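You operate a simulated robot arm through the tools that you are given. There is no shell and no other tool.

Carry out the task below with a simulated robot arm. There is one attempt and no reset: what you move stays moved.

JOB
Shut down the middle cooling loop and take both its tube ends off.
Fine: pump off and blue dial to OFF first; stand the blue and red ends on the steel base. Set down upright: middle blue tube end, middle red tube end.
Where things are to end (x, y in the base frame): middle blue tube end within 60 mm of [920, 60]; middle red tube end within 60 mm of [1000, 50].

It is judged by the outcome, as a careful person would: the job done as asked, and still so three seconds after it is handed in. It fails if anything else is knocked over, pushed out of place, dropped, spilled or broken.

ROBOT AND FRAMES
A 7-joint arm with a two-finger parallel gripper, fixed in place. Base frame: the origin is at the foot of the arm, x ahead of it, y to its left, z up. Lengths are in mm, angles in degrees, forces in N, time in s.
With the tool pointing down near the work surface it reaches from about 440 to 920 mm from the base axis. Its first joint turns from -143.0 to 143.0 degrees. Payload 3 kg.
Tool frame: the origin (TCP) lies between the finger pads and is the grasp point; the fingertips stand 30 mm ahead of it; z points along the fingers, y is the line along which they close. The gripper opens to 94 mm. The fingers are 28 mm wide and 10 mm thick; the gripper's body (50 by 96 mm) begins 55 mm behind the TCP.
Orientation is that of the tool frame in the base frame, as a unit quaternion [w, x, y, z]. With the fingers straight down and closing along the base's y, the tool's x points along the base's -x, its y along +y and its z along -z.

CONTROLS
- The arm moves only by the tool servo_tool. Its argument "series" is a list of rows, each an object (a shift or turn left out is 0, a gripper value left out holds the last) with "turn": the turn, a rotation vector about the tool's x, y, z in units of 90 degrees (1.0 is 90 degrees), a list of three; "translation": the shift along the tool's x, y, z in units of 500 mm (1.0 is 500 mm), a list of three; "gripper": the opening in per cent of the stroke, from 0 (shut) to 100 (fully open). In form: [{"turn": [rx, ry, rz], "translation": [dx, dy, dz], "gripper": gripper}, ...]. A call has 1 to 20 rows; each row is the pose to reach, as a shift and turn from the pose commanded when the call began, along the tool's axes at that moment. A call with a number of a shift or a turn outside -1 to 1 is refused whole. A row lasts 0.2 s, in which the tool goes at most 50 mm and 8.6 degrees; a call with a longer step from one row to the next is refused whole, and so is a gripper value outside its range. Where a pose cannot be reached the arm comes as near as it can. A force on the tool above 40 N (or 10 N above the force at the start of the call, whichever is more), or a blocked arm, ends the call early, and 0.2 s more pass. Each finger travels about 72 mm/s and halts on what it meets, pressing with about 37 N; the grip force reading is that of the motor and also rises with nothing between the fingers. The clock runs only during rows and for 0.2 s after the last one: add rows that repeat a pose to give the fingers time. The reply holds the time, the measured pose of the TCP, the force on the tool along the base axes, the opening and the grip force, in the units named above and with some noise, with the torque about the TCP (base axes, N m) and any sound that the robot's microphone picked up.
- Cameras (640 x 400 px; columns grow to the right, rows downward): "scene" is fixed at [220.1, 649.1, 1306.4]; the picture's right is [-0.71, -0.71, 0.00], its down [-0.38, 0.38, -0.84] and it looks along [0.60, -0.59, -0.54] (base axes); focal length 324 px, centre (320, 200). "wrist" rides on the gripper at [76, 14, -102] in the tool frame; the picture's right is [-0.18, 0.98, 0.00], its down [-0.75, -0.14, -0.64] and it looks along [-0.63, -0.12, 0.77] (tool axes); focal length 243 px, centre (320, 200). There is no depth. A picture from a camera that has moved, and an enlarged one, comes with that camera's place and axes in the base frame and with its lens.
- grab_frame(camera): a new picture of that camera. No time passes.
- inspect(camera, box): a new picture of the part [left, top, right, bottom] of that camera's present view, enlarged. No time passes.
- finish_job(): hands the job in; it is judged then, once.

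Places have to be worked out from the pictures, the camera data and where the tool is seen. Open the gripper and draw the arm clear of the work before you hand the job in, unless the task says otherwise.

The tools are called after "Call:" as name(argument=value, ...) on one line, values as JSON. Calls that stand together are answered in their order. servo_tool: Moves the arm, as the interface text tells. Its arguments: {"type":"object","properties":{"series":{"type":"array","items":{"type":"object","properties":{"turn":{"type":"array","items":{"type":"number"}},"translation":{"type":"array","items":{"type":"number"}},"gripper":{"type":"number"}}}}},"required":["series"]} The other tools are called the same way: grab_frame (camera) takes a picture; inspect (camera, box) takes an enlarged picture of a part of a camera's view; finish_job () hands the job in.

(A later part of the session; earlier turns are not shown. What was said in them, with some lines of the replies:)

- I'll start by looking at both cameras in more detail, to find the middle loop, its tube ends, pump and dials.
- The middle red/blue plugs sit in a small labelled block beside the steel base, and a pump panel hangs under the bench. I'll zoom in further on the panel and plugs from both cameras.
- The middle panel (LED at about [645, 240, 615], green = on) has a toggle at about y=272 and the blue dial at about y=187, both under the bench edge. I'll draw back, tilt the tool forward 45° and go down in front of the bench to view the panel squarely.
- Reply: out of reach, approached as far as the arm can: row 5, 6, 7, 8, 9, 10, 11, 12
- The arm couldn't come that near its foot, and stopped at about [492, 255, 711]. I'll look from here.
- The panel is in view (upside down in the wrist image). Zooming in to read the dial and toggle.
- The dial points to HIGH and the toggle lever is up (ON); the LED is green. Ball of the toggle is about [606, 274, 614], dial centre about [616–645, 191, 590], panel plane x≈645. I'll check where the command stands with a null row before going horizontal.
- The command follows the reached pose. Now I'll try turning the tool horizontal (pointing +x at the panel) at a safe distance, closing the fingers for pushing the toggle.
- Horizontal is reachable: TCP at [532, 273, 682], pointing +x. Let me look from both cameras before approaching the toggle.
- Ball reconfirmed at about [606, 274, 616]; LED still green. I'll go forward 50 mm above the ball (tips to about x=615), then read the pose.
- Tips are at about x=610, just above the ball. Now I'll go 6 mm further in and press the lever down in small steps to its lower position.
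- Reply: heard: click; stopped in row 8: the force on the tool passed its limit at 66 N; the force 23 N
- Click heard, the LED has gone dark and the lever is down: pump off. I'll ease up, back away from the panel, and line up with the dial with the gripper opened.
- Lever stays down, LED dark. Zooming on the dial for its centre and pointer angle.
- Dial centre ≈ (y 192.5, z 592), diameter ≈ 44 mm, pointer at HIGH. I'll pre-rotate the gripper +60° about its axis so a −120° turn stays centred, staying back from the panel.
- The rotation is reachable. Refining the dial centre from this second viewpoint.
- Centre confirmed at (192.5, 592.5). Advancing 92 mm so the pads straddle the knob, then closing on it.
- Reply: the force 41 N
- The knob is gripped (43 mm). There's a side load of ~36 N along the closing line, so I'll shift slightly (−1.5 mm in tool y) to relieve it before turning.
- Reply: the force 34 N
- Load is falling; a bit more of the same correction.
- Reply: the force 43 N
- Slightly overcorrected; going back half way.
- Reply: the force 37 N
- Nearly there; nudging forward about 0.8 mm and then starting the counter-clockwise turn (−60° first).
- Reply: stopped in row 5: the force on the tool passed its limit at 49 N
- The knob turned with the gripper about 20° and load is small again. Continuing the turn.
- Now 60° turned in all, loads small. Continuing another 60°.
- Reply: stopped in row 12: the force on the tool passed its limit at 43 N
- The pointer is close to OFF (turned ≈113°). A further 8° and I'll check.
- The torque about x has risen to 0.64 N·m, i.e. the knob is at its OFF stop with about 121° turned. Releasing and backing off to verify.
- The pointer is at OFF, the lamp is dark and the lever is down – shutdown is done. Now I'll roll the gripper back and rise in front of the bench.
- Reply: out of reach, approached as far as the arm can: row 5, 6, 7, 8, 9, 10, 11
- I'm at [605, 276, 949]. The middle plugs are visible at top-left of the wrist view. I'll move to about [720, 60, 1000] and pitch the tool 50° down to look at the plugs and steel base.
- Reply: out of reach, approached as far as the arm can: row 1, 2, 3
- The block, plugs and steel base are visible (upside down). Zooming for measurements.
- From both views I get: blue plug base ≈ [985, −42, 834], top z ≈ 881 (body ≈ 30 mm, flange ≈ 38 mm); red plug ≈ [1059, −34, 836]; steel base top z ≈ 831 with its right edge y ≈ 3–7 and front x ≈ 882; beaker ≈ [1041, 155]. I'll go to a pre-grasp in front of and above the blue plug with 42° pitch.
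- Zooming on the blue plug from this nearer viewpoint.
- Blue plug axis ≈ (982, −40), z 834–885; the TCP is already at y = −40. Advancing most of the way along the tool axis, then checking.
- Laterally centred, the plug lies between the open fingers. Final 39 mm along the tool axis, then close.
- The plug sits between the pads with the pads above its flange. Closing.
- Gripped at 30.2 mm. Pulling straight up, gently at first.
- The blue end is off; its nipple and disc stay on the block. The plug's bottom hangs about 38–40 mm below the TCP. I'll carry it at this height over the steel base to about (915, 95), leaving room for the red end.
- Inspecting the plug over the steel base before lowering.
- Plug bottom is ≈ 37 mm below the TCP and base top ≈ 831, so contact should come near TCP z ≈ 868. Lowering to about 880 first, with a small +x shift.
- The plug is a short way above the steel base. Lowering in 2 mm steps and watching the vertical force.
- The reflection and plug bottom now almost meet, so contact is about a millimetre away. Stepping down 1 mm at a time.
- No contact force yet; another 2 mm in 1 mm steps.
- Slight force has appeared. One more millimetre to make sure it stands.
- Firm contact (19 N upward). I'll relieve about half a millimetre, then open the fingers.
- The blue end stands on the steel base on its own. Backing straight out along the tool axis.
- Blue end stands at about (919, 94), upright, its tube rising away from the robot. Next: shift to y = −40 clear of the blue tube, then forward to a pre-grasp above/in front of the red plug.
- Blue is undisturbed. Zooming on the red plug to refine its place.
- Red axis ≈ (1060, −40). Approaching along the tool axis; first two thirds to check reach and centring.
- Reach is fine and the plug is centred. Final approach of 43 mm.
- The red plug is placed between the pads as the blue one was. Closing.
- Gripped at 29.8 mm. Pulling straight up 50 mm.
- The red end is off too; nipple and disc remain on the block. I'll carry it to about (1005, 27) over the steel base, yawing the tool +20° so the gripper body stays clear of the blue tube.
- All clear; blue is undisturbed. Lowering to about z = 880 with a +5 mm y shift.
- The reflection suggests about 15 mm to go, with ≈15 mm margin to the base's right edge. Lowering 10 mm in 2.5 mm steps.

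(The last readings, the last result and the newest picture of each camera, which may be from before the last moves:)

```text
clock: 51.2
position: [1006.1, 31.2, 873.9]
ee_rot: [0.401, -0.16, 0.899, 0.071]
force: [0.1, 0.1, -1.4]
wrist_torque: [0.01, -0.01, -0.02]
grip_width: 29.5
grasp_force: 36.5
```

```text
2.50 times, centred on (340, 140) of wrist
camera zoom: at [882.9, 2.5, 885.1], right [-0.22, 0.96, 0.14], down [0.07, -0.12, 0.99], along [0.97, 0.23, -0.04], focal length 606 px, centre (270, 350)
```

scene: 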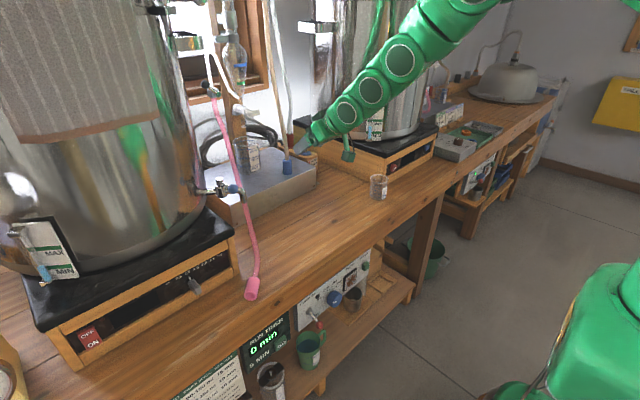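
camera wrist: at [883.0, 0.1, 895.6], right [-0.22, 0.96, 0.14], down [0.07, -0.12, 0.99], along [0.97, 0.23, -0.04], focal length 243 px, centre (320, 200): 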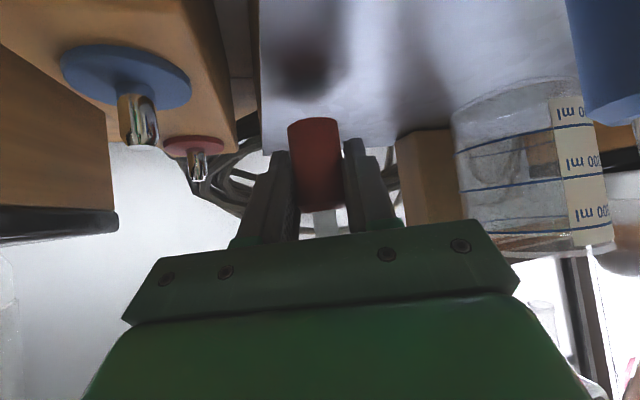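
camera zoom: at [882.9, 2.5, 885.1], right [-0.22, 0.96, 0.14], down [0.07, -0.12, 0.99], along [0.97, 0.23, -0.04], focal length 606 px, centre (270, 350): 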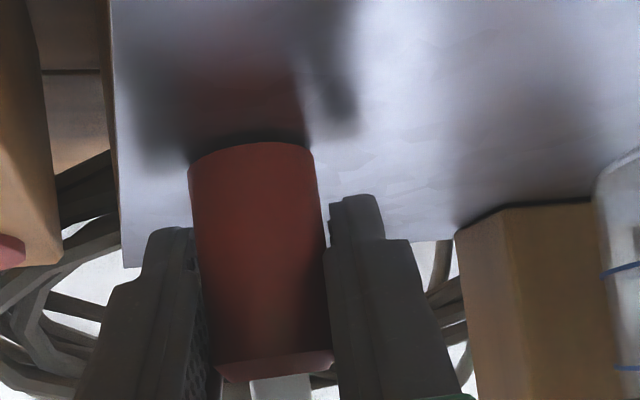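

Nearly touching its reflection. Stepping down 2 mm, then checking the force.

Call:
servo_tool(series=[{"translation": [0.0015, 0, 0.0013]}, {"translation": [0.003, 0, 0.0027]}, {"translation": [0.003, 0, 0.0027]}])

Call:
inspect(camera="wrist", box=[280, 80, 400, 180])

```text
clock: 52.0
position: [1007.4, 33.4, 872.8]
ee_rot: [0.401, -0.16, 0.899, 0.071]
force: [0.1, 1.0, -0.6]
wrist_torque: [0.0, -0.02, 0.01]
grip_width: 29.6
grasp_force: 36.7
```

```text
4.00 times, centred on (340, 130) of wrist
camera zoom: at [883.3, 2.8, 883.7], right [-0.22, 0.96, 0.14], down [0.07, -0.12, 0.99], along [0.97, 0.23, -0.04], focal length 970 px, centre (240, 480)
```

zoom: 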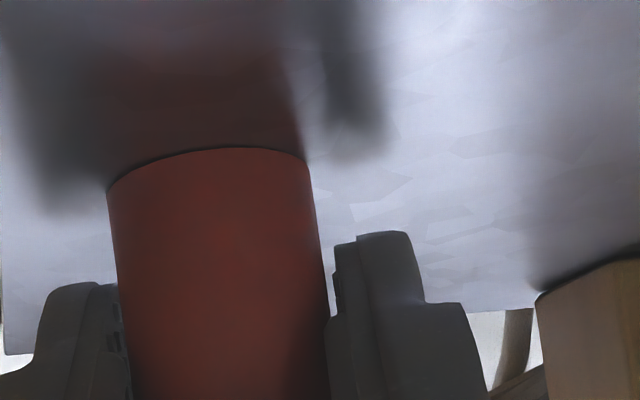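

No contact force yet. Two more 1 mm steps.

Call:
servo_tool(series=[{"translation": [0.0015, 0, 0.0013]}, {"translation": [0.003, 0, 0.0027]}, {"translation": [0.003, 0, 0.0027]}])

```text
clock: 52.8
position: [1008.4, 33.6, 871.8]
ee_rot: [0.403, -0.16, 0.898, 0.071]
force: [1.0, 1.3, 23.5]
wrist_torque: [0.01, 0.06, -0.03]
grip_width: 29.8
grasp_force: 36.9
```

Firm contact at 23 N. Relieving 0.7 mm, then opening the fingers gradually.

Call:
servo_tool(series=[{"translation": [-0.001, 0, -0.0009]}, {"translation": [-0.001, 0, -0.0009], "gripper": 40}, {"translation": [-0.001, 0, -0.0009], "gripper": 52}, {"translation": [-0.001, 0, -0.0009], "gripper": 62}, {"translation": [-0.001, 0, -0.0009], "gripper": 62}])

Call:
grab_frame(camera="wrist")

Call:
inspect(camera="scene", box=[240, 80, 340, 190])

```text
clock: 54.0
position: [1007.9, 33.6, 868.8]
ee_rot: [0.401, -0.16, 0.899, 0.071]
force: [0.2, 0.4, 0.5]
wrist_torque: [-0.05, 0.02, -0.02]
grip_width: 58.4
grasp_force: 0.1
```

```text
taken
camera wrist: at [883.4, 2.8, 880.8], right [-0.22, 0.96, 0.14], down [0.07, -0.12, 0.99], along [0.97, 0.23, -0.04], focal length 243 px, centre (320, 200)
```

wrist: 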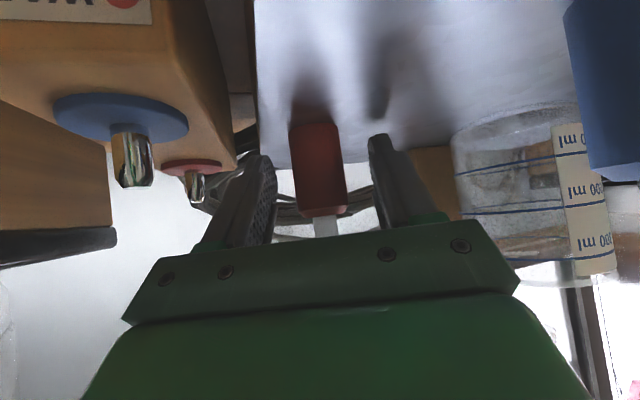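

```text
3.64 times, centred on (290, 135) of scene
camera zoom: at [220.1, 649.1, 1306.4], right [-0.71, -0.71, 0.0], down [-0.38, 0.38, -0.84], along [0.6, -0.59, -0.54], focal length 1180 px, centre (429, 436)
```

zoom: 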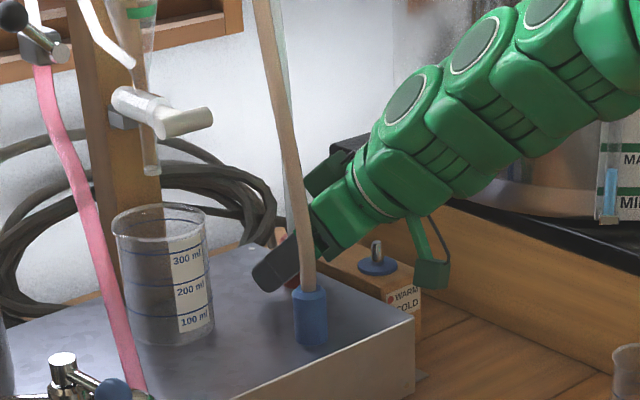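

The red end stands by itself. Backing out along the tool axis.

Call:
servo_tool(series=[{"translation": [0, 0, -0.02]}, {"translation": [0, 0, -0.05]}, {"translation": [0, 0, -0.09]}, {"translation": [0, 0, -0.14]}, {"translation": [0, 0, -0.2]}, {"translation": [0, 0, -0.27]}, {"translation": [0, 0, -0.34]}, {"translation": [0, 0, -0.34]}])

Call:
grab_frame(camera="wrist")

Call:
inspect(camera="scene", box=[240, 80, 340, 190])

```text
clock: 55.8
position: [886.6, -14.0, 983.6]
ee_rot: [0.403, -0.16, 0.899, 0.071]
force: [0.4, -0.4, 0.1]
wrist_torque: [-0.01, -0.01, -0.01]
grip_width: 58.3
grasp_force: 0.0
```

```text
taken
camera wrist: at [762.7, -43.5, 995.4], right [-0.22, 0.97, 0.14], down [0.07, -0.12, 0.99], along [0.97, 0.23, -0.04], focal length 243 px, centre (320, 200)
```

wrist: 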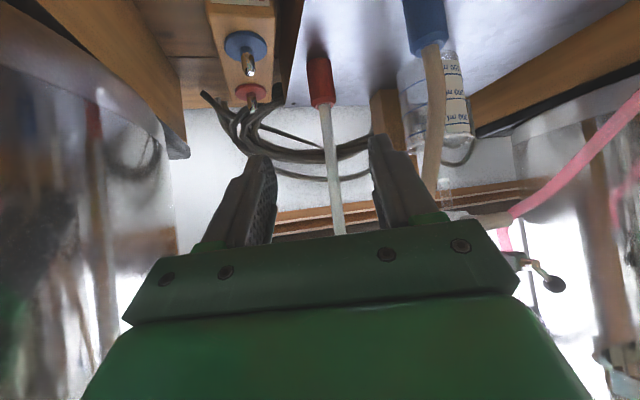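

```text
3.64 times, centred on (290, 135) of scene
camera zoom: at [220.1, 649.1, 1306.4], right [-0.71, -0.71, 0.0], down [-0.38, 0.38, -0.84], along [0.6, -0.59, -0.54], focal length 1180 px, centre (429, 436)
```

zoom: 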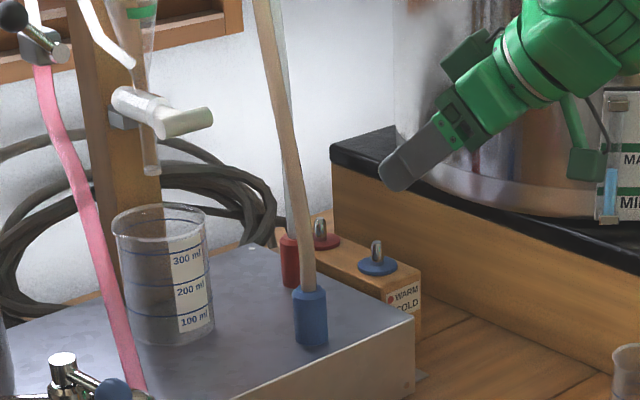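

Both ends stand upright: red ≈ (1008, 34), blue ≈ (918, 95), within their zones. Drawing the arm back 200 mm and up, clear of the work.

Call:
servo_tool(series=[{"translation": [0.03, 0.0232, -0.058]}, {"translation": [0.06, 0.0463, -0.115]}, {"translation": [0.088, 0.0695, -0.173]}, {"translation": [0.118, 0.0926, -0.231]}, {"translation": [0.147, 0.1158, -0.288]}, {"translation": [0.1764, 0.1389, -0.346]}, {"translation": [0.1764, 0.1389, -0.346]}])

Call:
grab_frame(camera="wrist")

Call:
grab_frame(camera="scene")

Call:
inspect(camera="scene", box=[220, 40, 400, 220])

Call:
inspect(camera="scene", box=[290, 240, 380, 330])

```text
clock: 57.4
position: [687.5, -13.3, 1028.9]
ee_rot: [0.401, -0.16, 0.899, 0.071]
force: [0.1, 0.4, -0.2]
wrist_torque: [-0.01, 0.0, -0.03]
grip_width: 58.5
grasp_force: 0.0
```

```text
taken
camera wrist: at [564.7, -42.4, 1041.0], right [-0.22, 0.97, 0.14], down [0.07, -0.12, 0.99], along [0.97, 0.23, -0.04], focal length 243 px, centre (320, 200)
```

wrist: 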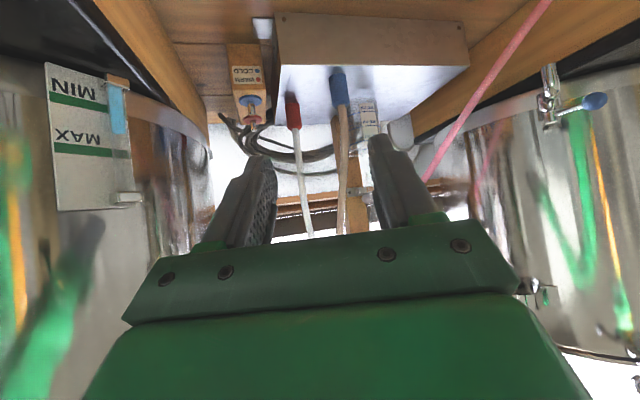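

```text
taken
```

scene: 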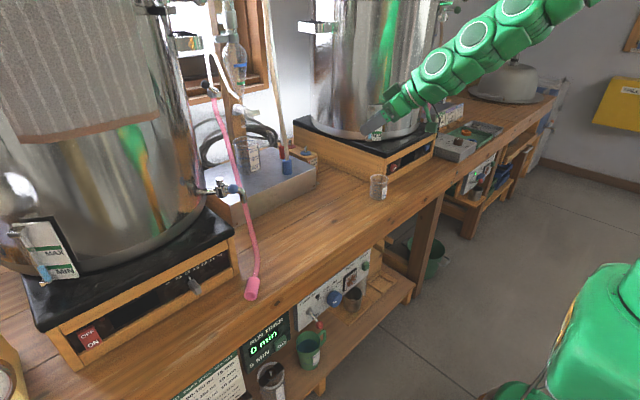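

```text
2.22 times, centred on (310, 130) of scene
camera zoom: at [220.1, 649.1, 1306.4], right [-0.71, -0.71, 0.0], down [-0.38, 0.38, -0.84], along [0.6, -0.59, -0.54], focal length 721 px, centre (342, 356)
```

zoom: 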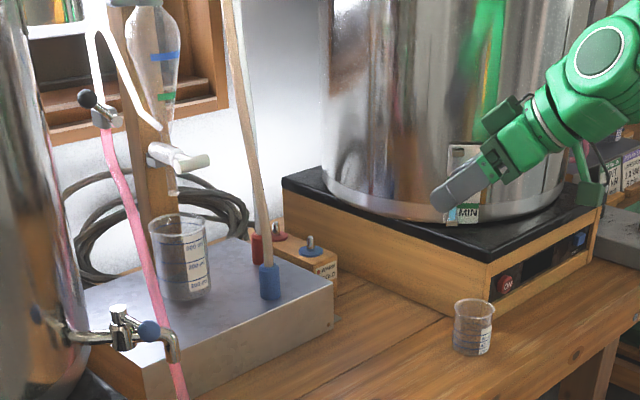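

```text
4.44 times, centred on (335, 285) of scene
camera zoom: at [220.1, 649.1, 1306.4], right [-0.71, -0.71, 0.0], down [-0.38, 0.38, -0.84], along [0.6, -0.59, -0.54], focal length 1442 px, centre (253, -178)
```

zoom: 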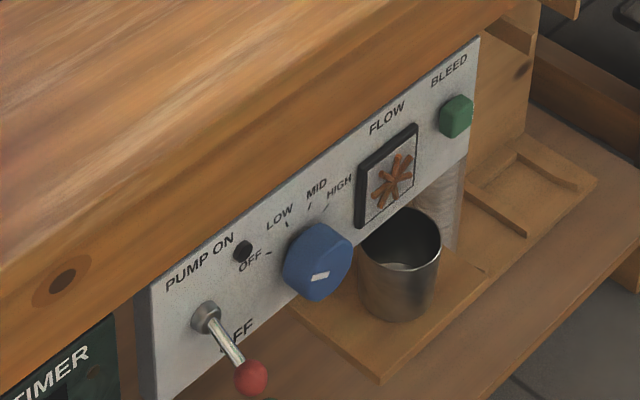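

Lamp dark, lever down, dial at OFF, both ends upright on the steel base, and the beakers and everything else are where they were. I'll open the gripper fully and take one last look before handing in.

Call:
servo_tool(series=[{"translation": [0, 0, -0.05], "gripper": 95}, {"translation": [0, 0, -0.1], "gripper": 95}, {"translation": [0, 0, -0.1], "gripper": 95}, {"translation": [0, 0, -0.1], "gripper": 95}])

Call:
inspect(camera="scene", box=[240, 80, 340, 190])

Call:
inspect(camera="wrist", box=[200, 0, 480, 200])

```text
clock: 58.4
position: [653.5, -23.1, 1065.0]
ee_rot: [0.402, -0.161, 0.899, 0.072]
force: [-0.3, -0.4, -0.3]
wrist_torque: [0.03, 0.0, 0.01]
grip_width: 89.1
grasp_force: 0.0
```

```text
3.64 times, centred on (290, 135) of scene
camera zoom: at [220.1, 649.1, 1306.4], right [-0.71, -0.71, 0.0], down [-0.38, 0.38, -0.84], along [0.6, -0.59, -0.54], focal length 1180 px, centre (429, 436)
```

zoom: 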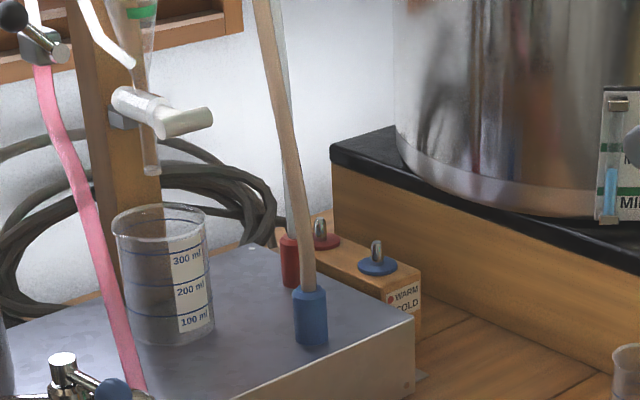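

```text
2.00 times, centred on (340, 100) of wrist
camera zoom: at [528.4, -53.6, 1076.0], right [-0.22, 0.96, 0.14], down [0.07, -0.12, 0.99], along [0.97, 0.23, -0.04], focal length 485 px, centre (280, 400)
```

zoom: 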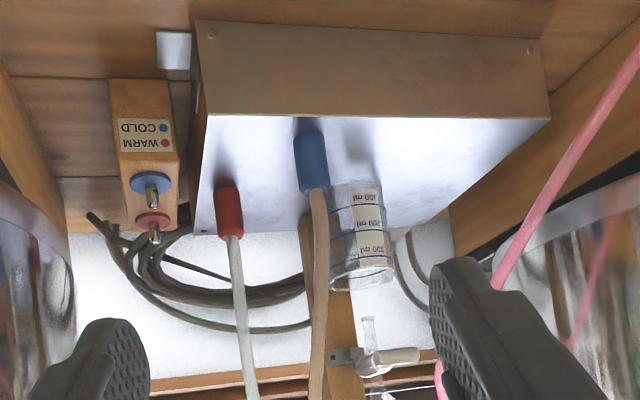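

Both tube ends stand steady and upright on the steel base. The pump is off and the dial is at OFF, nothing else has moved, and the arm is clear with the gripper open, so I'm handing the job in.

Call:
finish_job()

```text
The job is handed in.
```

The middle cooling loop is shut down, and both its tube ends are off and standing upright on the steel base. The job is handed in; I don't have the judge's result.

- **Shutdown:** I pressed the pump lever down to OFF; it clicked and the green lamp went out. I then turned the blue dial from HIGH round to its OFF stop. Both were done before I touched the tubes.
- **Blue tube end:** it stands at about (918, 95), roughly 35 mm from its target of (920, 60).
- **Red tube end:** it stands at about (1008, 34), roughly 18 mm from its target of (1000, 50).

I set the blue end off to one side so the gripper could place the red end without touching the blue tube. The positions are my estimates from the arm readings and the camera pictures.

In the last pictures both ends were standing steady and nothing else had moved. The gripper is open and the arm is drawn back clear of the work.
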